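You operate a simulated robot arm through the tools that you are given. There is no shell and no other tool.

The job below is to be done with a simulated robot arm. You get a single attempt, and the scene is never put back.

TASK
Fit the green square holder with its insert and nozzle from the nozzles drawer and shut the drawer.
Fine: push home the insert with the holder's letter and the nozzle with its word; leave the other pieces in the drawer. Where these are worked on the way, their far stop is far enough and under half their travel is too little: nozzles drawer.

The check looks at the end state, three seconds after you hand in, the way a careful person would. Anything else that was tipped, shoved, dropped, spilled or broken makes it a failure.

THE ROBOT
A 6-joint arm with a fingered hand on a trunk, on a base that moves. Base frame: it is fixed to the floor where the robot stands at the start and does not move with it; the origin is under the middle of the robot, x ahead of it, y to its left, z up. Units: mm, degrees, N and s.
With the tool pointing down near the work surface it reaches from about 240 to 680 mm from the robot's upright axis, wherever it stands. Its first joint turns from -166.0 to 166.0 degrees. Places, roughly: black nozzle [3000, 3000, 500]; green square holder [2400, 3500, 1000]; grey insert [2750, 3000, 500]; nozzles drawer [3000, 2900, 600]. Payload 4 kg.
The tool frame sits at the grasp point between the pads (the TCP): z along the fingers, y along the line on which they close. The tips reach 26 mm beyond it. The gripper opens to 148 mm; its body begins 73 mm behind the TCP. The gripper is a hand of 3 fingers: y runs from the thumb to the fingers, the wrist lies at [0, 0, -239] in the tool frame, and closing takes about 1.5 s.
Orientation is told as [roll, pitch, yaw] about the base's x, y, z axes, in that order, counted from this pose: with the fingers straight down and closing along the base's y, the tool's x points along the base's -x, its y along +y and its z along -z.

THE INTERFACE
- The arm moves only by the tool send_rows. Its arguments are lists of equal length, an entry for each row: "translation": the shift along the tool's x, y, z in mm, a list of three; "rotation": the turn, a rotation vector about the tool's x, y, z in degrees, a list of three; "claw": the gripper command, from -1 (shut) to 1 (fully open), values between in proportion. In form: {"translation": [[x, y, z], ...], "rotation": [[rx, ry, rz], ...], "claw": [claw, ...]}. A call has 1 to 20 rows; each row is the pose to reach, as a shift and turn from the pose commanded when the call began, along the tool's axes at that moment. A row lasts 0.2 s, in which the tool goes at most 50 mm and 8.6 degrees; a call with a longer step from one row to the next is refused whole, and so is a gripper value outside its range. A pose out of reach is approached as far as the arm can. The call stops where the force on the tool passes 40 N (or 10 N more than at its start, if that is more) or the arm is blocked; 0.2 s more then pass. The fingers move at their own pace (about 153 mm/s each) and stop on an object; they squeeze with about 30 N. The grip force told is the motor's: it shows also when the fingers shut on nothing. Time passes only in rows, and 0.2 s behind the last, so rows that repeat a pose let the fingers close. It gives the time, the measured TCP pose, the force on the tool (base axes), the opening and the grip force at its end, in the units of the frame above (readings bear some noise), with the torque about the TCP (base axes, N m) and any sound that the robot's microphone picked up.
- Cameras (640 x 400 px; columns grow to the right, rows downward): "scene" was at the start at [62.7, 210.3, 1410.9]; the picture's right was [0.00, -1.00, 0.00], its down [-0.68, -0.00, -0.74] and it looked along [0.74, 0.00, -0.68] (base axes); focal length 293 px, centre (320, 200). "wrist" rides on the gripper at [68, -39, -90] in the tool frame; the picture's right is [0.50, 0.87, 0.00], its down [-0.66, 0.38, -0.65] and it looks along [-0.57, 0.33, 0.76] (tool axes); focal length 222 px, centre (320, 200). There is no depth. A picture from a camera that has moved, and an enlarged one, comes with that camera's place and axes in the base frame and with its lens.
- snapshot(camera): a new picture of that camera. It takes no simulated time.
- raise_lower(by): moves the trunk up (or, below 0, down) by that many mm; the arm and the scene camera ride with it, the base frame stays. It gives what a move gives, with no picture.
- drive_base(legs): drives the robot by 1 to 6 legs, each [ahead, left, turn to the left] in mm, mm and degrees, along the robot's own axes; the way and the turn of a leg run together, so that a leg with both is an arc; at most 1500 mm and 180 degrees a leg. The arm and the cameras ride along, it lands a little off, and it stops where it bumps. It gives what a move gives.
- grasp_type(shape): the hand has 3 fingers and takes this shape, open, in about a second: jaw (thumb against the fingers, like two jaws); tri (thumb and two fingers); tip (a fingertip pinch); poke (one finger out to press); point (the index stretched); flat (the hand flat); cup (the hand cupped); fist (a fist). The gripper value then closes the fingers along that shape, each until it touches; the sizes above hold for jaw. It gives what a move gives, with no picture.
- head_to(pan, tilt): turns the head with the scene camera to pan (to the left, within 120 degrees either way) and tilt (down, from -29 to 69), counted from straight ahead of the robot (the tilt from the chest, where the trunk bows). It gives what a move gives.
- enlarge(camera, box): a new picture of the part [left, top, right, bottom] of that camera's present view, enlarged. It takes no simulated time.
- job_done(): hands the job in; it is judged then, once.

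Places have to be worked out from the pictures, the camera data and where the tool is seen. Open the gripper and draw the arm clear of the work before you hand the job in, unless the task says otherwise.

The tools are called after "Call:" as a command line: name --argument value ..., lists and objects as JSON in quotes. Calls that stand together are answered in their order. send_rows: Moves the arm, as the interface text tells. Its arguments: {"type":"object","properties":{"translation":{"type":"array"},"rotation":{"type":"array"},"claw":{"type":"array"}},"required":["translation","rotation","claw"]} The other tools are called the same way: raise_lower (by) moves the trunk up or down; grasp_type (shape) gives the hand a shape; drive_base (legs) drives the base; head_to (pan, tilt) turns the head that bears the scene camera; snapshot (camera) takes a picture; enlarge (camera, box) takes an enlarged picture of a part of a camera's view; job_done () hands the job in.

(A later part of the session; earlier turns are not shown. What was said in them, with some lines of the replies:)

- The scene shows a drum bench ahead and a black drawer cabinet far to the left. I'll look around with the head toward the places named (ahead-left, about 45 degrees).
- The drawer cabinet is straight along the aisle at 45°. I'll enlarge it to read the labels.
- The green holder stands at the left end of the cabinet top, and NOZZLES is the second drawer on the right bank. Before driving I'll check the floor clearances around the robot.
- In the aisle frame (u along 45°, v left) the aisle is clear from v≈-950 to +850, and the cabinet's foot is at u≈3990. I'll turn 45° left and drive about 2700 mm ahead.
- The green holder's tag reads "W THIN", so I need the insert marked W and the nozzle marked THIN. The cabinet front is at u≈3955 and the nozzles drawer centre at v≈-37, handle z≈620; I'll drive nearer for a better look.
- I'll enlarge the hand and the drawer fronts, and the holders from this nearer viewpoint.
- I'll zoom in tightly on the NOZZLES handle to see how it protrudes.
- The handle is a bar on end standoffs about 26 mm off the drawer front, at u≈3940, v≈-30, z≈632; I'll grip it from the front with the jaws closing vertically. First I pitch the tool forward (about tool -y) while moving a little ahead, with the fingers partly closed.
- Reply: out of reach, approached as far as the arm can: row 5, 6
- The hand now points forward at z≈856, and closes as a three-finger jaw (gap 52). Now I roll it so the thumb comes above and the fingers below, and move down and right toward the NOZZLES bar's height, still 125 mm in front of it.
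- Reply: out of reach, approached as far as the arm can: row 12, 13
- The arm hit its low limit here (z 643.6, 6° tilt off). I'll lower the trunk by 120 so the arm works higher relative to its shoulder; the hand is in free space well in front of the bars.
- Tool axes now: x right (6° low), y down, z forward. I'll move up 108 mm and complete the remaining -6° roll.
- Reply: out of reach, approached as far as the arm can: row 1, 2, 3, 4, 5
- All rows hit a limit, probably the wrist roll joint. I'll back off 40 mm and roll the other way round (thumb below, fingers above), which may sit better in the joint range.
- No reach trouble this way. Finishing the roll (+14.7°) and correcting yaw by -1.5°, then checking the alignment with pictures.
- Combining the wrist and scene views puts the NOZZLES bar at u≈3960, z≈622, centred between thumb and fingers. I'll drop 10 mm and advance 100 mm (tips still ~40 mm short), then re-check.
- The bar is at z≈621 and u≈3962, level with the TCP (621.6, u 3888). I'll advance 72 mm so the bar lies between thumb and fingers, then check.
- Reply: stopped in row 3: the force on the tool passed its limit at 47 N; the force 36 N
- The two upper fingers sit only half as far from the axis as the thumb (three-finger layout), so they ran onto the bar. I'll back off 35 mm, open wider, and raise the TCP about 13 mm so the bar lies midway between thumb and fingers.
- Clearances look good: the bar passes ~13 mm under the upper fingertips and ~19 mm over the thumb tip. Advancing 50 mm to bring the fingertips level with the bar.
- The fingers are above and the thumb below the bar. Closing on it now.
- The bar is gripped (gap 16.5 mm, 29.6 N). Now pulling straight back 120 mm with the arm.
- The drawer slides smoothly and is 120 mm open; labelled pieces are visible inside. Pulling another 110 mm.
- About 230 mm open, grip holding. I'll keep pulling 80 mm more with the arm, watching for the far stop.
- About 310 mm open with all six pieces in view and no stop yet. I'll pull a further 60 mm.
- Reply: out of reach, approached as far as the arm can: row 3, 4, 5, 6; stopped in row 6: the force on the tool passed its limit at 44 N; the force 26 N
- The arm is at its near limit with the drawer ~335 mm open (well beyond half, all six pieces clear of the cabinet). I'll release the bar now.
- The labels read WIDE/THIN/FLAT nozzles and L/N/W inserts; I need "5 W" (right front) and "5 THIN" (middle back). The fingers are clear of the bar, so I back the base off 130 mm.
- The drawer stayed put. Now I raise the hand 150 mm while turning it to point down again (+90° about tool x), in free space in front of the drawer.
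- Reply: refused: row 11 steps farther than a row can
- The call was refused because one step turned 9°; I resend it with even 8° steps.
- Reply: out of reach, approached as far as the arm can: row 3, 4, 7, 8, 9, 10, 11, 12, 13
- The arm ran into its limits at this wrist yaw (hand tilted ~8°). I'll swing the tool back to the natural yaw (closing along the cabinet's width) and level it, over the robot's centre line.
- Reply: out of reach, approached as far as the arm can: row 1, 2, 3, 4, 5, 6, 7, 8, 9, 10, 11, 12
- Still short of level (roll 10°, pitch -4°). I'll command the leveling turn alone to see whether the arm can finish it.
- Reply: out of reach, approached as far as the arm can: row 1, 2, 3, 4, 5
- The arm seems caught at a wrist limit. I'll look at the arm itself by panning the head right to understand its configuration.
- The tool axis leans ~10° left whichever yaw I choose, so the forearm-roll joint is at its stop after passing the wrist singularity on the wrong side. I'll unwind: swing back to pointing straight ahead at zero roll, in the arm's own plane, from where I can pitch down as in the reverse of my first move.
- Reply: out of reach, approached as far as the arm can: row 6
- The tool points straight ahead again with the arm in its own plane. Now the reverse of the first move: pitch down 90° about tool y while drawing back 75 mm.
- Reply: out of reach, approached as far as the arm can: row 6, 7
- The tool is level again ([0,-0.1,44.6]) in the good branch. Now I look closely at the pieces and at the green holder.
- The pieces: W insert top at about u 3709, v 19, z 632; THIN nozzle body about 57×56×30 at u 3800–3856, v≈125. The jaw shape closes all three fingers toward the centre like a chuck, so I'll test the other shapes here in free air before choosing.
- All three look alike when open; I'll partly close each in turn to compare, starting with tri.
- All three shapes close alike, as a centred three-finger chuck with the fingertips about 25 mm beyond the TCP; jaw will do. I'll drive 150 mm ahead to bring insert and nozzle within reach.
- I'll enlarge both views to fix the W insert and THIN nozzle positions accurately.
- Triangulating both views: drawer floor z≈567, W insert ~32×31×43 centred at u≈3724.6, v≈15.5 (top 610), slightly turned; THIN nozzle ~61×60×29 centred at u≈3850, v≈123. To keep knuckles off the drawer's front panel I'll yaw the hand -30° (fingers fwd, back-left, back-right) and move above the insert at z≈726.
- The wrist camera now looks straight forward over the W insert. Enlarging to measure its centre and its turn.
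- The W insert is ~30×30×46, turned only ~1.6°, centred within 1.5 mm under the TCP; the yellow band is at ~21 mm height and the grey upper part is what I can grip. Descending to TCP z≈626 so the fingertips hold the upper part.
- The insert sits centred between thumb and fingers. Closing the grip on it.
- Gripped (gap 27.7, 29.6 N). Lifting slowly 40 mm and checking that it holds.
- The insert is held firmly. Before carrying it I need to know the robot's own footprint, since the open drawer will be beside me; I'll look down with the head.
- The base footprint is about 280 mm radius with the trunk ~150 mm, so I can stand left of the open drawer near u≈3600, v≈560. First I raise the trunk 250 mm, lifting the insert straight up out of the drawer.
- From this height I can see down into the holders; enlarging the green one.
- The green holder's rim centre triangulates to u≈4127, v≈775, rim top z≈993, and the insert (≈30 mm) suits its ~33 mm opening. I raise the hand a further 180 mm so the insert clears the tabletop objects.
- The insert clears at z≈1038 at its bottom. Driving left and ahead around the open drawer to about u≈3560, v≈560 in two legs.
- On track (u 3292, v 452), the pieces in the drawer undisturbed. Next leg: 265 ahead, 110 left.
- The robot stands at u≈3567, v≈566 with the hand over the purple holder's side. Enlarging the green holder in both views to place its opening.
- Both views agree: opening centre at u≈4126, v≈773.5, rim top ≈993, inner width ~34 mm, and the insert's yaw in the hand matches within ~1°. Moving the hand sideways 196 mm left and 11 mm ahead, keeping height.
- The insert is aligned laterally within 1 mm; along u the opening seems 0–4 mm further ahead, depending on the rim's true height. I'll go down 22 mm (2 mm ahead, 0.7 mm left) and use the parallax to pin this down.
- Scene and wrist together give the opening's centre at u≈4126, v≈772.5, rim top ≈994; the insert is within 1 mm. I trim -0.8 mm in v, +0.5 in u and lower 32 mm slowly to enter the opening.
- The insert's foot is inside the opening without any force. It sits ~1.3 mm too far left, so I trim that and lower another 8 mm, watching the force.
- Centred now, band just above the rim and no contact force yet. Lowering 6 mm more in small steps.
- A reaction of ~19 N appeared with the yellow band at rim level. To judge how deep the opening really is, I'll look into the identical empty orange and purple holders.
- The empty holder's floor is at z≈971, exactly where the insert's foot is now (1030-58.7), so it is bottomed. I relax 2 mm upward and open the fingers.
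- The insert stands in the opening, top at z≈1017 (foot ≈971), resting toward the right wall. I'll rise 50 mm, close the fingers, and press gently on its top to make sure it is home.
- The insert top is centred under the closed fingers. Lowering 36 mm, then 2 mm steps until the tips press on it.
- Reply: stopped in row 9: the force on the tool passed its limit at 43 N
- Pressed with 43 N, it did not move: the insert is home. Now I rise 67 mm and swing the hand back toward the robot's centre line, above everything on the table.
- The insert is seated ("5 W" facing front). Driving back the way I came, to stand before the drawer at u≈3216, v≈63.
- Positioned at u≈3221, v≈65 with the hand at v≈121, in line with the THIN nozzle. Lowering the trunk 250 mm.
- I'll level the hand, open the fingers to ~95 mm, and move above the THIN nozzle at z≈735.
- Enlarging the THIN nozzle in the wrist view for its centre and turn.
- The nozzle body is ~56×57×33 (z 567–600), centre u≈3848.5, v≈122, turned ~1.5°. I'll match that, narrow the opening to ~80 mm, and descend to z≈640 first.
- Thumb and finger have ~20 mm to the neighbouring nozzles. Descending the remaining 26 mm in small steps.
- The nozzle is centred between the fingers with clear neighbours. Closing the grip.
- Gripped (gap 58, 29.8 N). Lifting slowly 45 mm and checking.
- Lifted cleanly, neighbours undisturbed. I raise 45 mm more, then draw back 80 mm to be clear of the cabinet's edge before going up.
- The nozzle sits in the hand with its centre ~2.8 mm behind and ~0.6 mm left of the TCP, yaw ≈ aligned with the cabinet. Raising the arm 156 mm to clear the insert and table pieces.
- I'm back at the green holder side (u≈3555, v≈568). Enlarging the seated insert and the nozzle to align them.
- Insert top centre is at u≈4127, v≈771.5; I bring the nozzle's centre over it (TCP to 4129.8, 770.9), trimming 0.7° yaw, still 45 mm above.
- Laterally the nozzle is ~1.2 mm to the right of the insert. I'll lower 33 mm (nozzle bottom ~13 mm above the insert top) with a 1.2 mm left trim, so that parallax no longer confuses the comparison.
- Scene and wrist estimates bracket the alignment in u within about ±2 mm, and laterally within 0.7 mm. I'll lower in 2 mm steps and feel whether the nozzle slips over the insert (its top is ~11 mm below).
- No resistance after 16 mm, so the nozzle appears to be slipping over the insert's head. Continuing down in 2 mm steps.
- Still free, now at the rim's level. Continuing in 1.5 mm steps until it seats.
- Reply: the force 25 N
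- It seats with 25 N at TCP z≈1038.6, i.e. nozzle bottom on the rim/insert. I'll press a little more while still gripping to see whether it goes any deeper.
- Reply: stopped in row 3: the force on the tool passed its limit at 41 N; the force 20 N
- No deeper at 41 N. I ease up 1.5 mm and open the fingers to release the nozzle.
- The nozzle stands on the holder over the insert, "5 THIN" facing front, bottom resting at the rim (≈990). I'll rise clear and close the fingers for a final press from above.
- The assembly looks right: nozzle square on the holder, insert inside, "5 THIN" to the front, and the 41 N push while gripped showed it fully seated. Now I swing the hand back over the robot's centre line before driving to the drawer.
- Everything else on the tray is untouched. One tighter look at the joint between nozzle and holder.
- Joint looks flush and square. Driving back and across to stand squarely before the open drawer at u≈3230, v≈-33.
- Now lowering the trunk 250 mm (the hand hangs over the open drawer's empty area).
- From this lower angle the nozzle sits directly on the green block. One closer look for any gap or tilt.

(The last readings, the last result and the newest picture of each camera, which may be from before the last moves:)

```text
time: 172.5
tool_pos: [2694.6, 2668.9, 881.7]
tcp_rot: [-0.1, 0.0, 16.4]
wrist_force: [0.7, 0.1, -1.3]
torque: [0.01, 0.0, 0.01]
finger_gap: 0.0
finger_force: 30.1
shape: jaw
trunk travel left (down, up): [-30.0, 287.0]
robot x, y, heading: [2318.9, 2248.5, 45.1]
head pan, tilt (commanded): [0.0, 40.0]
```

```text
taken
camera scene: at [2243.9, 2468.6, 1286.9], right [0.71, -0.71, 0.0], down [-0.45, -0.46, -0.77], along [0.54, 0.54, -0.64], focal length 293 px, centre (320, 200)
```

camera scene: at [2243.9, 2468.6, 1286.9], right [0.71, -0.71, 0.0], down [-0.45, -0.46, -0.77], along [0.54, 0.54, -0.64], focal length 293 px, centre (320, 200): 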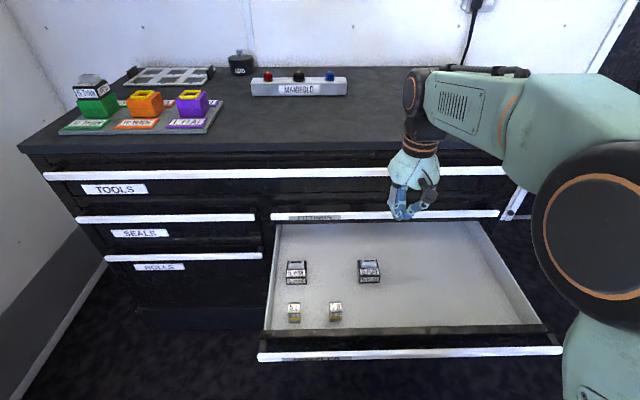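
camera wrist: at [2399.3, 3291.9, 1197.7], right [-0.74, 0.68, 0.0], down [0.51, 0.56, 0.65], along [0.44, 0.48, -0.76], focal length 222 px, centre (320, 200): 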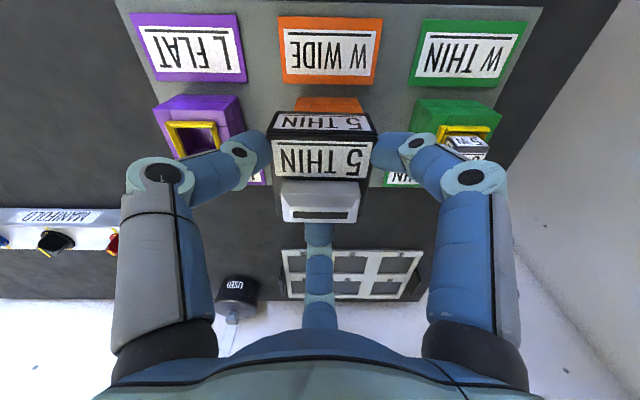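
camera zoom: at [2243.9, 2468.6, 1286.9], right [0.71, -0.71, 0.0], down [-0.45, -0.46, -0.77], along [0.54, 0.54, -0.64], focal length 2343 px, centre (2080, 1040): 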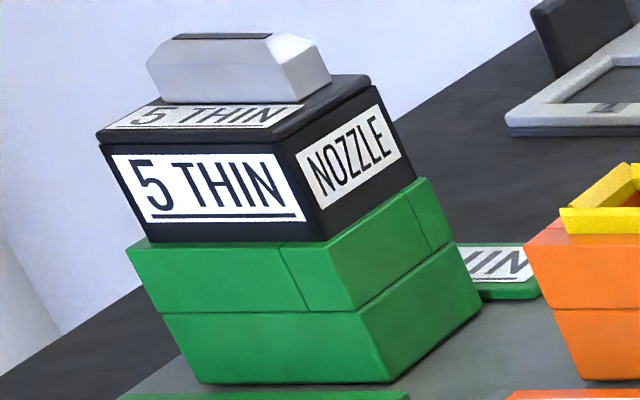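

The nozzle is flush on the block, over the rim: home. For shutting the drawer I'll push its bar with the fully spread forward finger (it leads the palm by ~33 mm); first I back the base 40 mm for room.

Call:
drive_base --legs '[[-40, 20, 0]]'

Call:
send_rows --translation '[[22, -12, 0], [44, -24, 0], [66, -36, 0], [88, -48, 0], [110, -60, 0], [132, -72, 0], [154, -84, 0], [176, -96, 0], [198, -108, 0], [211, -115, 0], [211, -115, 0]]' --rotation '[[0, 0, 0], [0, 0, 0], [0, 0, 0], [0, 0, 0], [0, 0, 0], [0, 0, 0], [0, 0, 0], [0, 0, 0], [0, 0, 0], [0, 0, 0], [0, 0, 0]]' --claw '[-1, -1, -0.5, 0, 0.5, 1, 1, 1, 1, 1, 1]'

Call:
snapshot --camera "scene"

Call:
snapshot --camera "wrist"

```text
time: 173.4
tool_pos: [2653.6, 2655.7, 882.7]
tcp_rot: [-0.1, -0.1, 16.4]
wrist_force: [0.2, -0.4, 0.3]
torque: [0.0, -0.01, 0.05]
finger_gap: 0.0
finger_force: 29.8
shape: jaw
trunk travel left (down, up): [-30.0, 287.0]
robot x, y, heading: [2276.2, 2232.4, 44.8]
head pan, tilt (commanded): [0.0, 40.0]
```

```text
time: 175.8
tool_pos: [2485.5, 2486.3, 881.6]
tcp_rot: [-0.1, -0.1, 16.3]
wrist_force: [0.4, 0.5, -0.6]
torque: [0.0, 0.0, -0.04]
finger_gap: 147.7
finger_force: 0.0
shape: jaw
trunk travel left (down, up): [-30.0, 287.0]
robot x, y, heading: [2281.4, 2231.1, 44.9]
head pan, tilt (commanded): [0.0, 40.0]
```

```text
taken
camera scene: at [2202.5, 2455.0, 1286.8], right [0.71, -0.71, 0.0], down [-0.45, -0.46, -0.77], along [0.54, 0.54, -0.64], focal length 293 px, centre (320, 200)
```

scene: 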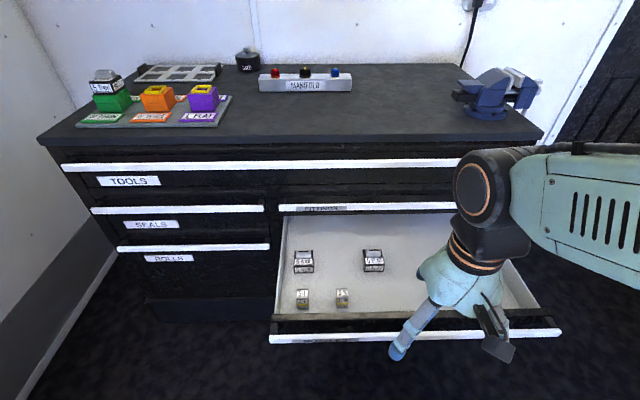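

```text
taken
camera wrist: at [2430.9, 2427.9, 971.2], right [-0.72, 0.69, 0.0], down [0.52, 0.55, 0.65], along [0.45, 0.47, -0.76], focal length 222 px, centre (320, 200)
```

wrist: 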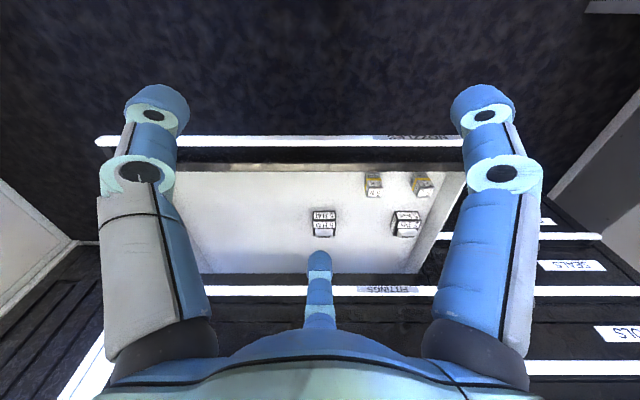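

The bar is at u≈3603 (the drawer is open ~358 mm), so I draw the hand back another 38 mm, then lower in front of the bar to TCP z≈642.

Call:
send_rows --translation '[[11, -6, 0], [22, -12, 0], [33, -18, 0], [33, -18, 30], [33, -18, 60], [33, -18, 90], [33, -18, 120], [33, -18, 150], [33, -18, 180], [33, -18, 180]]' --rotation '[[0, 0, 0], [0, 0, 0.6], [0, 0, 1.3], [0, 0, 1.3], [0, 0, 1.3], [0, 0, 1.3], [0, 0, 1.3], [0, 0, 1.3], [0, 0, 1.3], [0, 0, 1.3]]' --claw '[1, 1, 1, 1, 1, 1, 1, 1, 1, 1]'

Call:
snapshot --camera "scene"

Call:
snapshot --camera "wrist"

```text
time: 178.0
tool_pos: [2457.3, 2456.7, 702.1]
tcp_rot: [-0.1, 0.1, 15.1]
wrist_force: [-0.3, 0.2, 0.0]
torque: [-0.02, 0.01, -0.02]
finger_gap: 147.7
finger_force: 0.0
shape: jaw
trunk travel left (down, up): [-30.0, 287.0]
robot x, y, heading: [2282.2, 2231.4, 45.1]
head pan, tilt (commanded): [0.0, 40.0]
```

```text
taken
camera scene: at [2202.5, 2454.9, 1286.8], right [0.71, -0.71, 0.0], down [-0.45, -0.46, -0.77], along [0.54, 0.54, -0.64], focal length 293 px, centre (320, 200)
```

scene: 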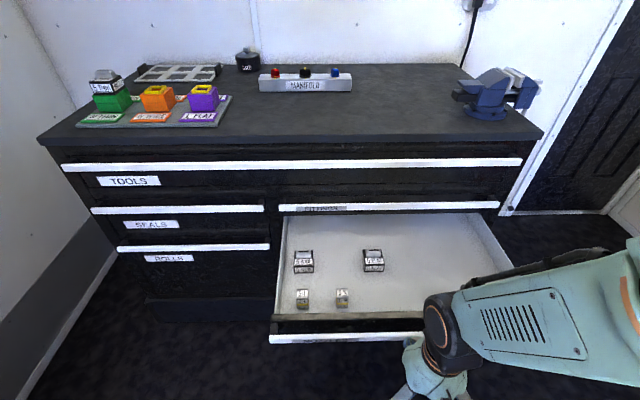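

```text
taken
camera wrist: at [2402.7, 2401.9, 791.7], right [-0.71, 0.71, 0.0], down [0.53, 0.54, 0.65], along [0.46, 0.46, -0.76], focal length 222 px, centre (320, 200)
```

wrist: 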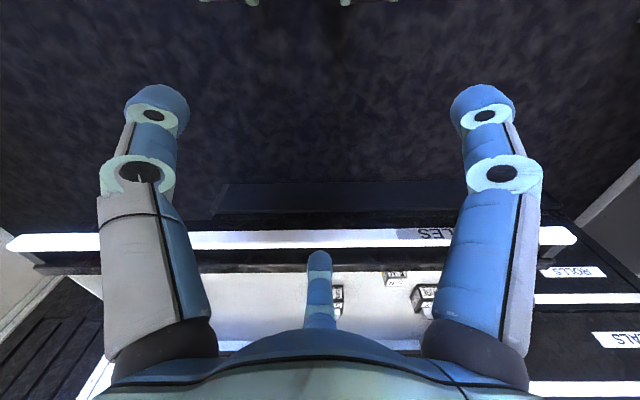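

The forward fingertip is ~25 mm in front of the bar (front face u≈3598). Lowering 60 mm so the fingertip is level with the bar.

Call:
send_rows --translation '[[0, 0, 20], [0, 0, 40], [0, 0, 60], [0, 0, 60]]' --rotation '[[0, 0, 0], [0, 0, 0], [0, 0, 0], [0, 0, 0]]' --claw '[1, 1, 1, 1]'

Call:
head_to --pan -15 --tilt 55

Call:
snapshot --camera "scene"

Call:
snapshot --camera "wrist"

```text
time: 179.0
tool_pos: [2457.2, 2457.3, 642.9]
tcp_rot: [-0.1, 0.0, 15.2]
wrist_force: [0.0, -0.5, -0.7]
torque: [-0.04, -0.01, -0.01]
finger_gap: 148.0
finger_force: 0.1
shape: jaw
trunk travel left (down, up): [-30.0, 287.0]
robot x, y, heading: [2280.3, 2235.0, 45.5]
head pan, tilt (commanded): [0.0, 40.0]
```

```text
time: 179.8
tool_pos: [2456.5, 2456.5, 643.3]
tcp_rot: [-0.2, -0.1, 15.0]
wrist_force: [0.4, -0.4, 0.8]
torque: [-0.02, -0.01, -0.02]
finger_gap: 147.8
finger_force: 0.0
shape: jaw
trunk travel left (down, up): [-30.0, 287.0]
robot x, y, heading: [2279.7, 2231.7, 45.1]
head pan, tilt (commanded): [-15.0, 55.0]
```

```text
taken
camera scene: at [2204.9, 2431.0, 1266.2], right [0.5, -0.86, 0.0], down [-0.71, -0.41, -0.57], along [0.5, 0.29, -0.82], focal length 293 px, centre (320, 200)
```

scene: 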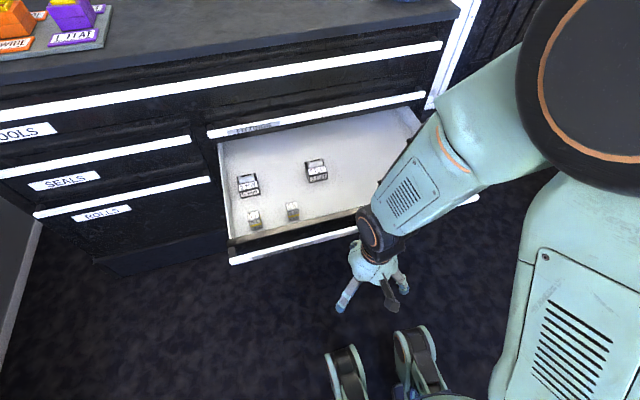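

```text
taken
camera wrist: at [2402.0, 2401.6, 732.6], right [-0.71, 0.71, 0.0], down [0.53, 0.54, 0.65], along [0.46, 0.46, -0.76], focal length 222 px, centre (320, 200)
```

wrist: 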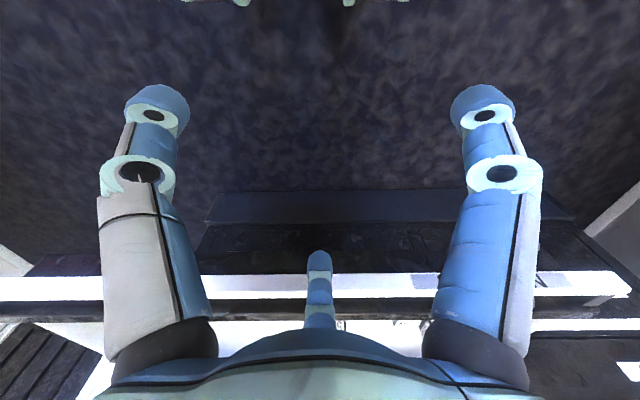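

The fingertip is level with the bar and ~25 mm from it. Pushing forward, 180 mm in this call, at ~15 mm per row.

Call:
send_rows --translation '[[-8.7, 5, 0], [-17.3, 10, 0], [-24.2, 14, 0], [-34.6, 20, 0], [-45, 26, 0], [-56.3, 32.5, 0], [-69.3, 40, 0], [-82.3, 47.5, 0], [-95.3, 55, 0], [-108.3, 62.5, 0], [-121.2, 70, 0], [-134.2, 77.5, 0], [-147.2, 85, 0], [-155.9, 90, 0], [-155.9, 90, 0]]' --rotation '[[0, 0, 0], [0, 0, 0], [0, 0, 0], [0, 0, 0], [0, 0, 0], [0, 0, 0], [0, 0, 0], [0, 0, 0], [0, 0, 0], [0, 0, 0], [0, 0, 0], [0, 0, 0], [0, 0, 0], [0, 0, 0], [0, 0, 0]]' --claw '[1, 1, 1, 1, 1, 1, 1, 1, 1, 1, 1, 1, 1, 1, 1]'

Call:
snapshot --camera "scene"

Call:
snapshot --camera "wrist"

```text
time: 183.0
tool_pos: [2583.6, 2586.2, 642.6]
tcp_rot: [0.0, 0.0, 15.1]
wrist_force: [-0.6, -0.3, -0.2]
torque: [0.02, 0.0, 0.03]
finger_gap: 147.9
finger_force: 0.0
shape: jaw
trunk travel left (down, up): [-30.0, 287.0]
robot x, y, heading: [2277.8, 2230.6, 45.0]
head pan, tilt (commanded): [-15.0, 55.0]
```

```text
taken
camera scene: at [2204.9, 2430.9, 1266.1], right [0.5, -0.87, 0.0], down [-0.71, -0.41, -0.57], along [0.5, 0.29, -0.82], focal length 293 px, centre (320, 200)
```

scene: 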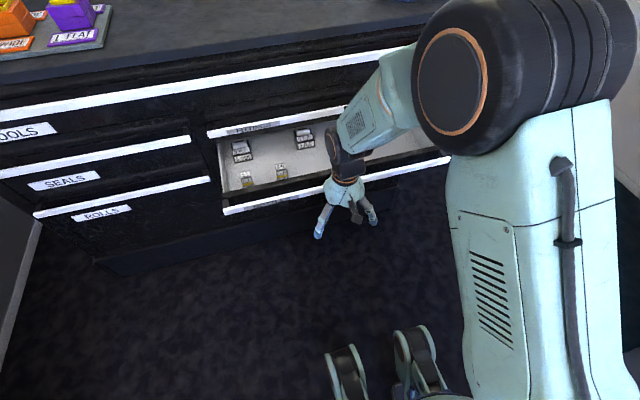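

```text
taken
camera wrist: at [2528.5, 2530.8, 731.4], right [-0.71, 0.71, 0.0], down [0.53, 0.54, 0.65], along [0.46, 0.46, -0.76], focal length 222 px, centre (320, 200)
```

wrist: 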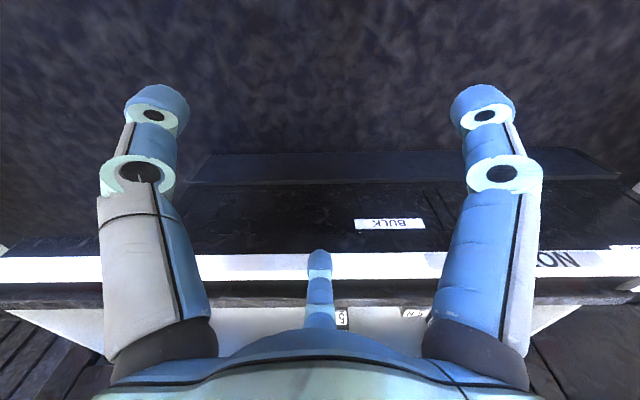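

The drawer slides in well, with no measurable resistance. Continuing 170 mm more, still with force watch.

Call:
send_rows --translation '[[-11.3, 6.5, 0], [-22.5, 13, 0], [-34.6, 20, 0], [-46.8, 27, 0], [-58.9, 34, 0], [-71, 41, 0], [-83.1, 48, 0], [-95.3, 55, 0], [-107.4, 62, 0], [-119.5, 69, 0], [-130.8, 75.5, 0], [-140.3, 81, 0], [-147.2, 85, 0], [-147.2, 85, 0]]' --rotation '[[0, 0, 0], [0, 0, 0], [0, 0, 0], [0, 0, 0], [0, 0, 0], [0, 0, 0], [0, 0, 0], [0, 0, 0], [0, 0, 0], [0, 0, 0], [0, 0, 0], [0, 0, 0], [0, 0, 0], [0, 0, 0]]' --claw '[1, 1, 1, 1, 1, 1, 1, 1, 1, 1, 1, 1, 1, 1]'

Call:
snapshot --camera "scene"

Call:
snapshot --camera "wrist"

```text
time: 186.0
tool_pos: [2704.5, 2706.0, 642.8]
tcp_rot: [-0.1, -0.1, 15.1]
wrist_force: [-0.8, 0.2, 0.4]
torque: [0.0, 0.02, 0.02]
finger_gap: 147.9
finger_force: 0.1
shape: jaw
trunk travel left (down, up): [-30.0, 287.0]
robot x, y, heading: [2277.3, 2233.1, 45.0]
head pan, tilt (commanded): [-15.0, 55.0]
```

```text
taken
camera scene: at [2204.9, 2430.9, 1266.1], right [0.5, -0.87, 0.0], down [-0.71, -0.41, -0.57], along [0.5, 0.29, -0.82], focal length 293 px, centre (320, 200)
```

scene: 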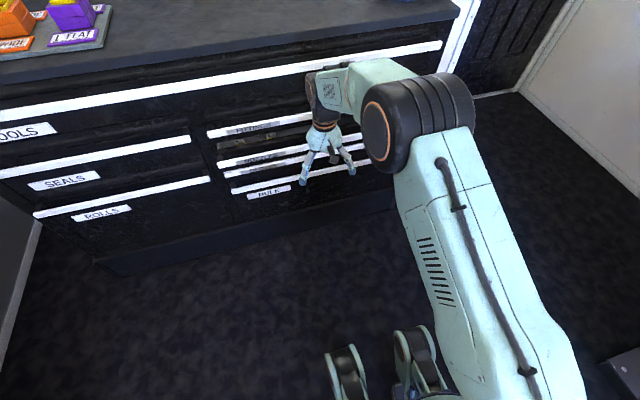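

```text
taken
camera wrist: at [2649.3, 2650.3, 732.6], right [-0.71, 0.71, 0.0], down [0.53, 0.54, 0.65], along [0.46, 0.46, -0.76], focal length 222 px, centre (320, 200)
```

wrist: 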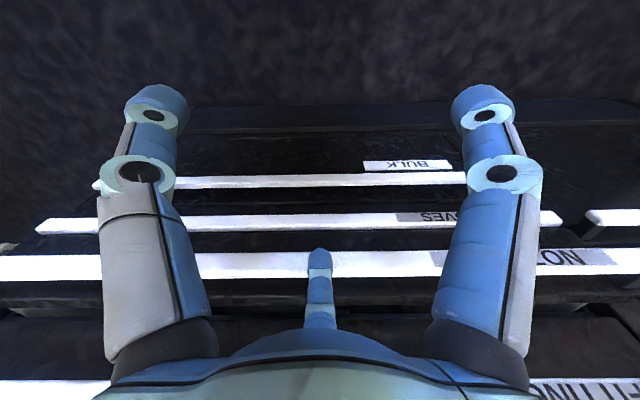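

About 40 mm remain. Continuing slowly until it meets its stop.

Call:
send_rows --translation '[[-6.1, 3.5, 0], [-12.1, 7, 0], [-17.3, 10, 0], [-22.5, 13, 0], [-26.8, 15.5, 0], [-30.3, 17.5, 0], [-33.8, 19.5, 0], [-36.4, 21, 0], [-39, 22.5, 0], [-41.6, 24, 0]]' --rotation '[[0, 0, 0], [0, 0, 0], [0, 0, 0], [0, 0, 0], [0, 0, 0], [0, 0, 0], [0, 0, 0], [0, 0, 0], [0, 0, 0], [0, 0, 0]]' --claw '[1, 1, 1, 1, 1, 1, 1, 1, 1, 1]'

Call:
snapshot --camera "scene"

Call:
snapshot --camera "wrist"

```text
time: 188.2
tool_pos: [2737.1, 2740.1, 642.6]
tcp_rot: [-0.1, 0.0, 15.1]
wrist_force: [-5.0, -6.4, 1.4]
torque: [-0.05, 0.02, -0.03]
finger_gap: 147.1
finger_force: 0.1
shape: jaw
trunk travel left (down, up): [-30.0, 287.0]
robot x, y, heading: [2280.9, 2231.0, 45.2]
head pan, tilt (commanded): [-15.0, 55.0]
```

```text
taken
camera scene: at [2204.4, 2430.4, 1266.2], right [0.5, -0.87, 0.0], down [-0.71, -0.41, -0.57], along [0.5, 0.29, -0.82], focal length 293 px, centre (320, 200)
```

scene: 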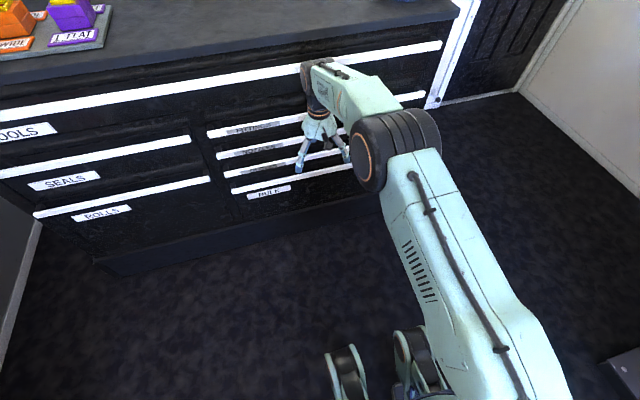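

```text
taken
camera wrist: at [2682.6, 2684.6, 731.5], right [-0.71, 0.71, 0.0], down [0.53, 0.54, 0.65], along [0.46, 0.46, -0.76], focal length 222 px, centre (320, 200)
```

wrist: 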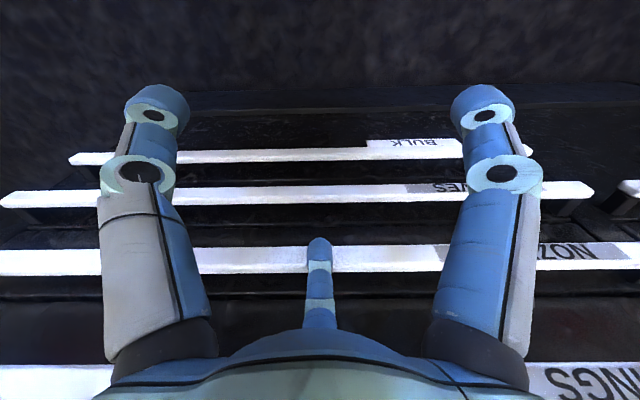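

A steady ~8 N has built up, so the drawer is meeting its stop. Pushing a few millimetres more to be sure it is fully shut.

Call:
send_rows --translation '[[-1.3, 0.75, 0], [-2.6, 1.5, 0], [-3.9, 2.25, 0], [-5.2, 3, 0], [-6.5, 3.75, 0], [-7.8, 4.5, 0]]' --rotation '[[0, 0, 0], [0, 0, 0], [0, 0, 0], [0, 0, 0], [0, 0, 0], [0, 0, 0]]' --claw '[1, 1, 1, 1, 1, 1]'

Call:
enlarge --camera "scene" --box '[190, 90, 440, 220]'

```text
time: 189.6
tool_pos: [2744.2, 2745.8, 643.3]
tcp_rot: [-0.1, 0.0, 15.1]
wrist_force: [-10.7, -10.2, 4.9]
torque: [0.12, -0.13, 0.01]
finger_gap: 147.1
finger_force: 0.0
shape: jaw
trunk travel left (down, up): [-30.0, 287.0]
robot x, y, heading: [2278.5, 2231.6, 45.1]
head pan, tilt (commanded): [-15.0, 55.0]
```

```text
2.56 times, centred on (315, 155) of scene
camera zoom: at [2203.6, 2429.6, 1266.3], right [0.5, -0.87, 0.0], down [-0.71, -0.41, -0.57], along [0.5, 0.29, -0.82], focal length 750 px, centre (333, 315)
```

zoom: 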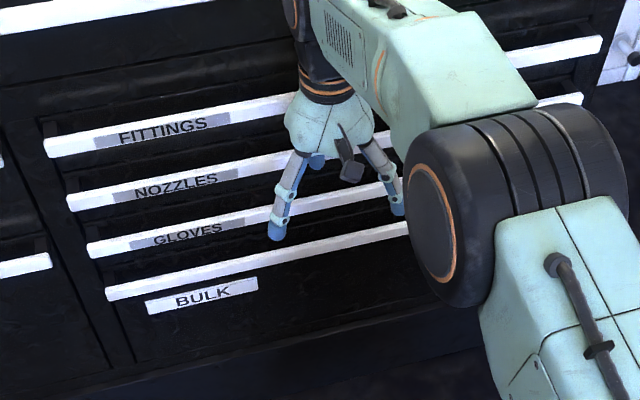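

Force 15 N now. I'll zoom on the left ends of the bars to compare how far NOZZLES stands out against FITTINGS and GLOVES.

Call:
enlarge --camera "scene" --box '[200, 120, 264, 212]'

Call:
enlarge --camera "wrist" --box '[480, 120, 640, 220]'

```text
4.35 times, centred on (232, 166) of scene
camera zoom: at [2203.6, 2429.6, 1266.3], right [0.5, -0.87, 0.0], down [-0.71, -0.41, -0.57], along [0.5, 0.29, -0.82], focal length 1273 px, centre (703, 348)
```

zoom: 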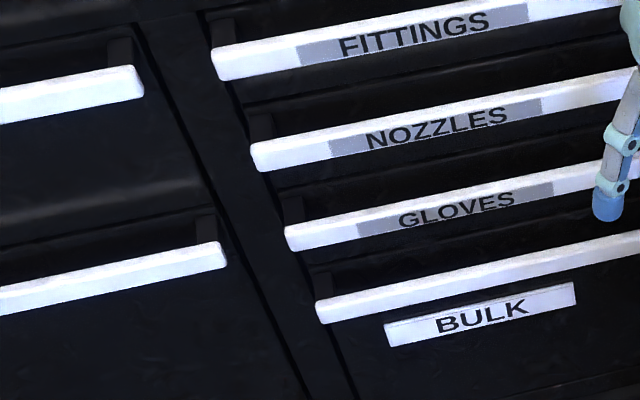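

```text
4.00 times, centred on (560, 170) of wrist
camera zoom: at [2688.8, 2690.1, 732.3], right [-0.71, 0.71, 0.0], down [0.53, 0.54, 0.65], along [0.46, 0.46, -0.76], focal length 888 px, centre (-640, 320)
```

zoom: 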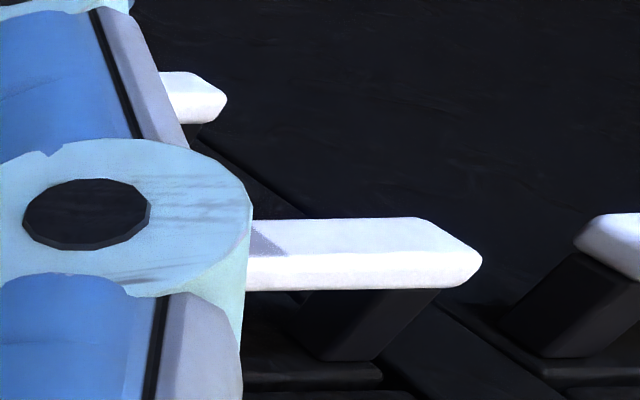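

The four bars' ends fit one straight perspective line, so NOZZLES is flush with its closed neighbours: shut. I withdraw the hand 150 mm straight back, then raise it.

Call:
send_rows --translation '[[13, -7.5, 0], [30.3, -17.5, 0], [52, -30, 0], [77.9, -45, 0], [103.9, -60, 0], [130, -75, 0], [130, -75, -30], [130, -75, -60], [130, -75, -100], [130, -75, -140], [130, -75, -140]]' --rotation '[[0, 0, 0], [0, 0, 0], [0, 0, 0], [0, 0, 0], [0, 0, 0], [0, 0, 0], [0, 0, 0], [0, 0, 0], [0, 0, 0], [0, 0, 0], [0, 0, 0]]' --claw '[1, 1, 1, 1, 1, 1, 1, 1, 1, 1, 1]'

Call:
head_to --pan 5 --tilt 40

Call:
snapshot --camera "scene"

```text
time: 192.0
tool_pos: [2638.7, 2638.8, 781.6]
tcp_rot: [-0.1, 0.1, 15.0]
wrist_force: [-0.4, 0.6, 0.5]
torque: [0.0, 0.01, 0.0]
finger_gap: 147.9
finger_force: 0.1
shape: jaw
trunk travel left (down, up): [-30.0, 287.0]
robot x, y, heading: [2275.4, 2233.2, 45.3]
head pan, tilt (commanded): [-15.0, 55.0]
```

```text
time: 192.8
tool_pos: [2638.0, 2639.2, 781.2]
tcp_rot: [-0.2, 0.0, 15.1]
wrist_force: [-0.5, -0.3, -0.4]
torque: [-0.03, 0.01, 0.03]
finger_gap: 147.7
finger_force: 0.0
shape: jaw
trunk travel left (down, up): [-30.0, 287.0]
robot x, y, heading: [2279.5, 2232.3, 45.0]
head pan, tilt (commanded): [5.0, 40.0]
```

```text
taken
camera scene: at [2197.1, 2459.9, 1286.8], right [0.77, -0.64, 0.0], down [-0.41, -0.49, -0.77], along [0.49, 0.59, -0.64], focal length 293 px, centre (320, 200)
```

scene: 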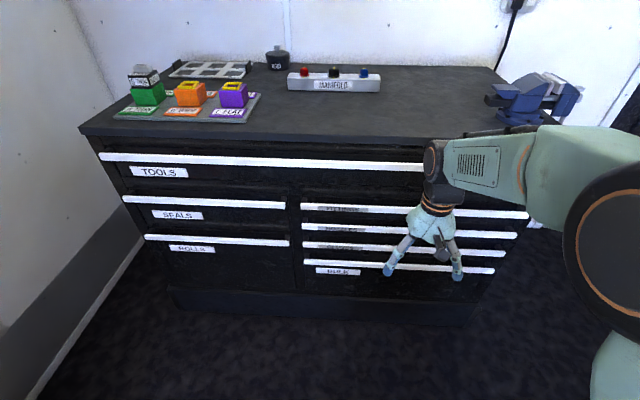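

The drawer is shut in line with its neighbours. A closer check of the drawer fronts and of the finished holder before handing in.

Call:
enlarge --camera "scene" --box '[280, 185, 540, 290]'

Call:
enlarge --camera "scene" --box '[100, 55, 276, 135]'

```text
2.46 times, centred on (410, 238) of scene
camera zoom: at [2197.1, 2459.9, 1286.8], right [0.77, -0.64, 0.0], down [-0.41, -0.49, -0.77], along [0.49, 0.59, -0.64], focal length 721 px, centre (98, 108)
```

zoom: 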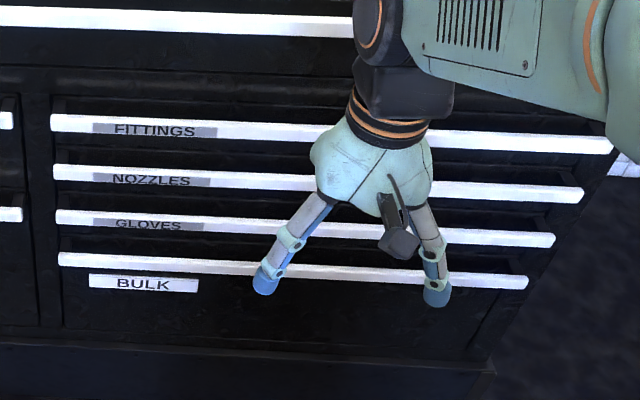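

```text
3.64 times, centred on (188, 95) of scene
camera zoom: at [2197.1, 2459.9, 1286.8], right [0.77, -0.64, 0.0], down [-0.41, -0.49, -0.77], along [0.49, 0.59, -0.64], focal length 1065 px, centre (800, 582)
```

zoom: 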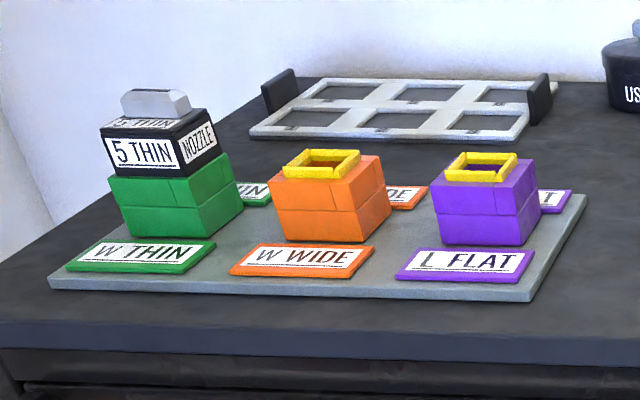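

The holder carries insert and nozzle, the drawer is shut, and nothing else has moved. I back the robot 150 mm away with the hand open, then hand in.

Call:
drive_base --legs '[[-150, 0, 0]]'

Call:
snapshot --camera "scene"

```text
time: 194.2
tool_pos: [2533.8, 2534.7, 781.4]
tcp_rot: [-0.1, -0.1, 15.0]
wrist_force: [0.4, -0.3, 0.1]
torque: [-0.01, 0.01, 0.01]
finger_gap: 147.9
finger_force: 0.1
shape: jaw
trunk travel left (down, up): [-30.0, 287.0]
robot x, y, heading: [2173.9, 2122.3, 44.9]
head pan, tilt (commanded): [5.0, 40.0]
```

```text
taken
camera scene: at [2092.3, 2354.9, 1286.9], right [0.77, -0.64, 0.0], down [-0.41, -0.49, -0.77], along [0.49, 0.59, -0.64], focal length 293 px, centre (320, 200)
```

scene: 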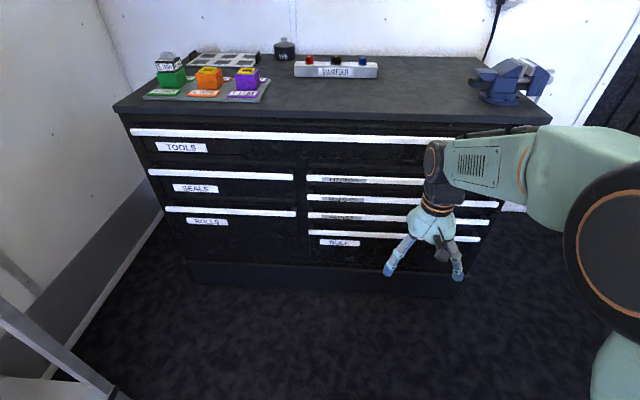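

All is in place: W insert and THIN nozzle on the green holder, NOZZLES drawer shut, hand open and clear. Handing the job in.

Call:
job_done

```text
The job is handed in.
```

The green holder now has its W insert and THIN nozzle fitted, and the nozzles drawer is shut. The job is handed in.

- **Insert:** "5 W" is in the holder's opening. A 43 N press from above did not move it any deeper.
- **Nozzle:** "5 THIN" sits over the insert, flush on the green block with its label to the front. I pushed it down to 41 N while still gripping it, and it went no further. I did not press it again from above, because the grey slot block on top was in the way.
- **Drawer:** It was opened about 350 mm, with no far stop reached before the arm's own limit. It was then pushed in until force built up, and its handle lines up with the neighbouring closed drawers.
- **Other pieces:** The L and N inserts and the WIDE and FLAT nozzles stayed in the drawer. The pictures show nothing else moved.

The hand is open, and the robot stands clear of the cabinet.
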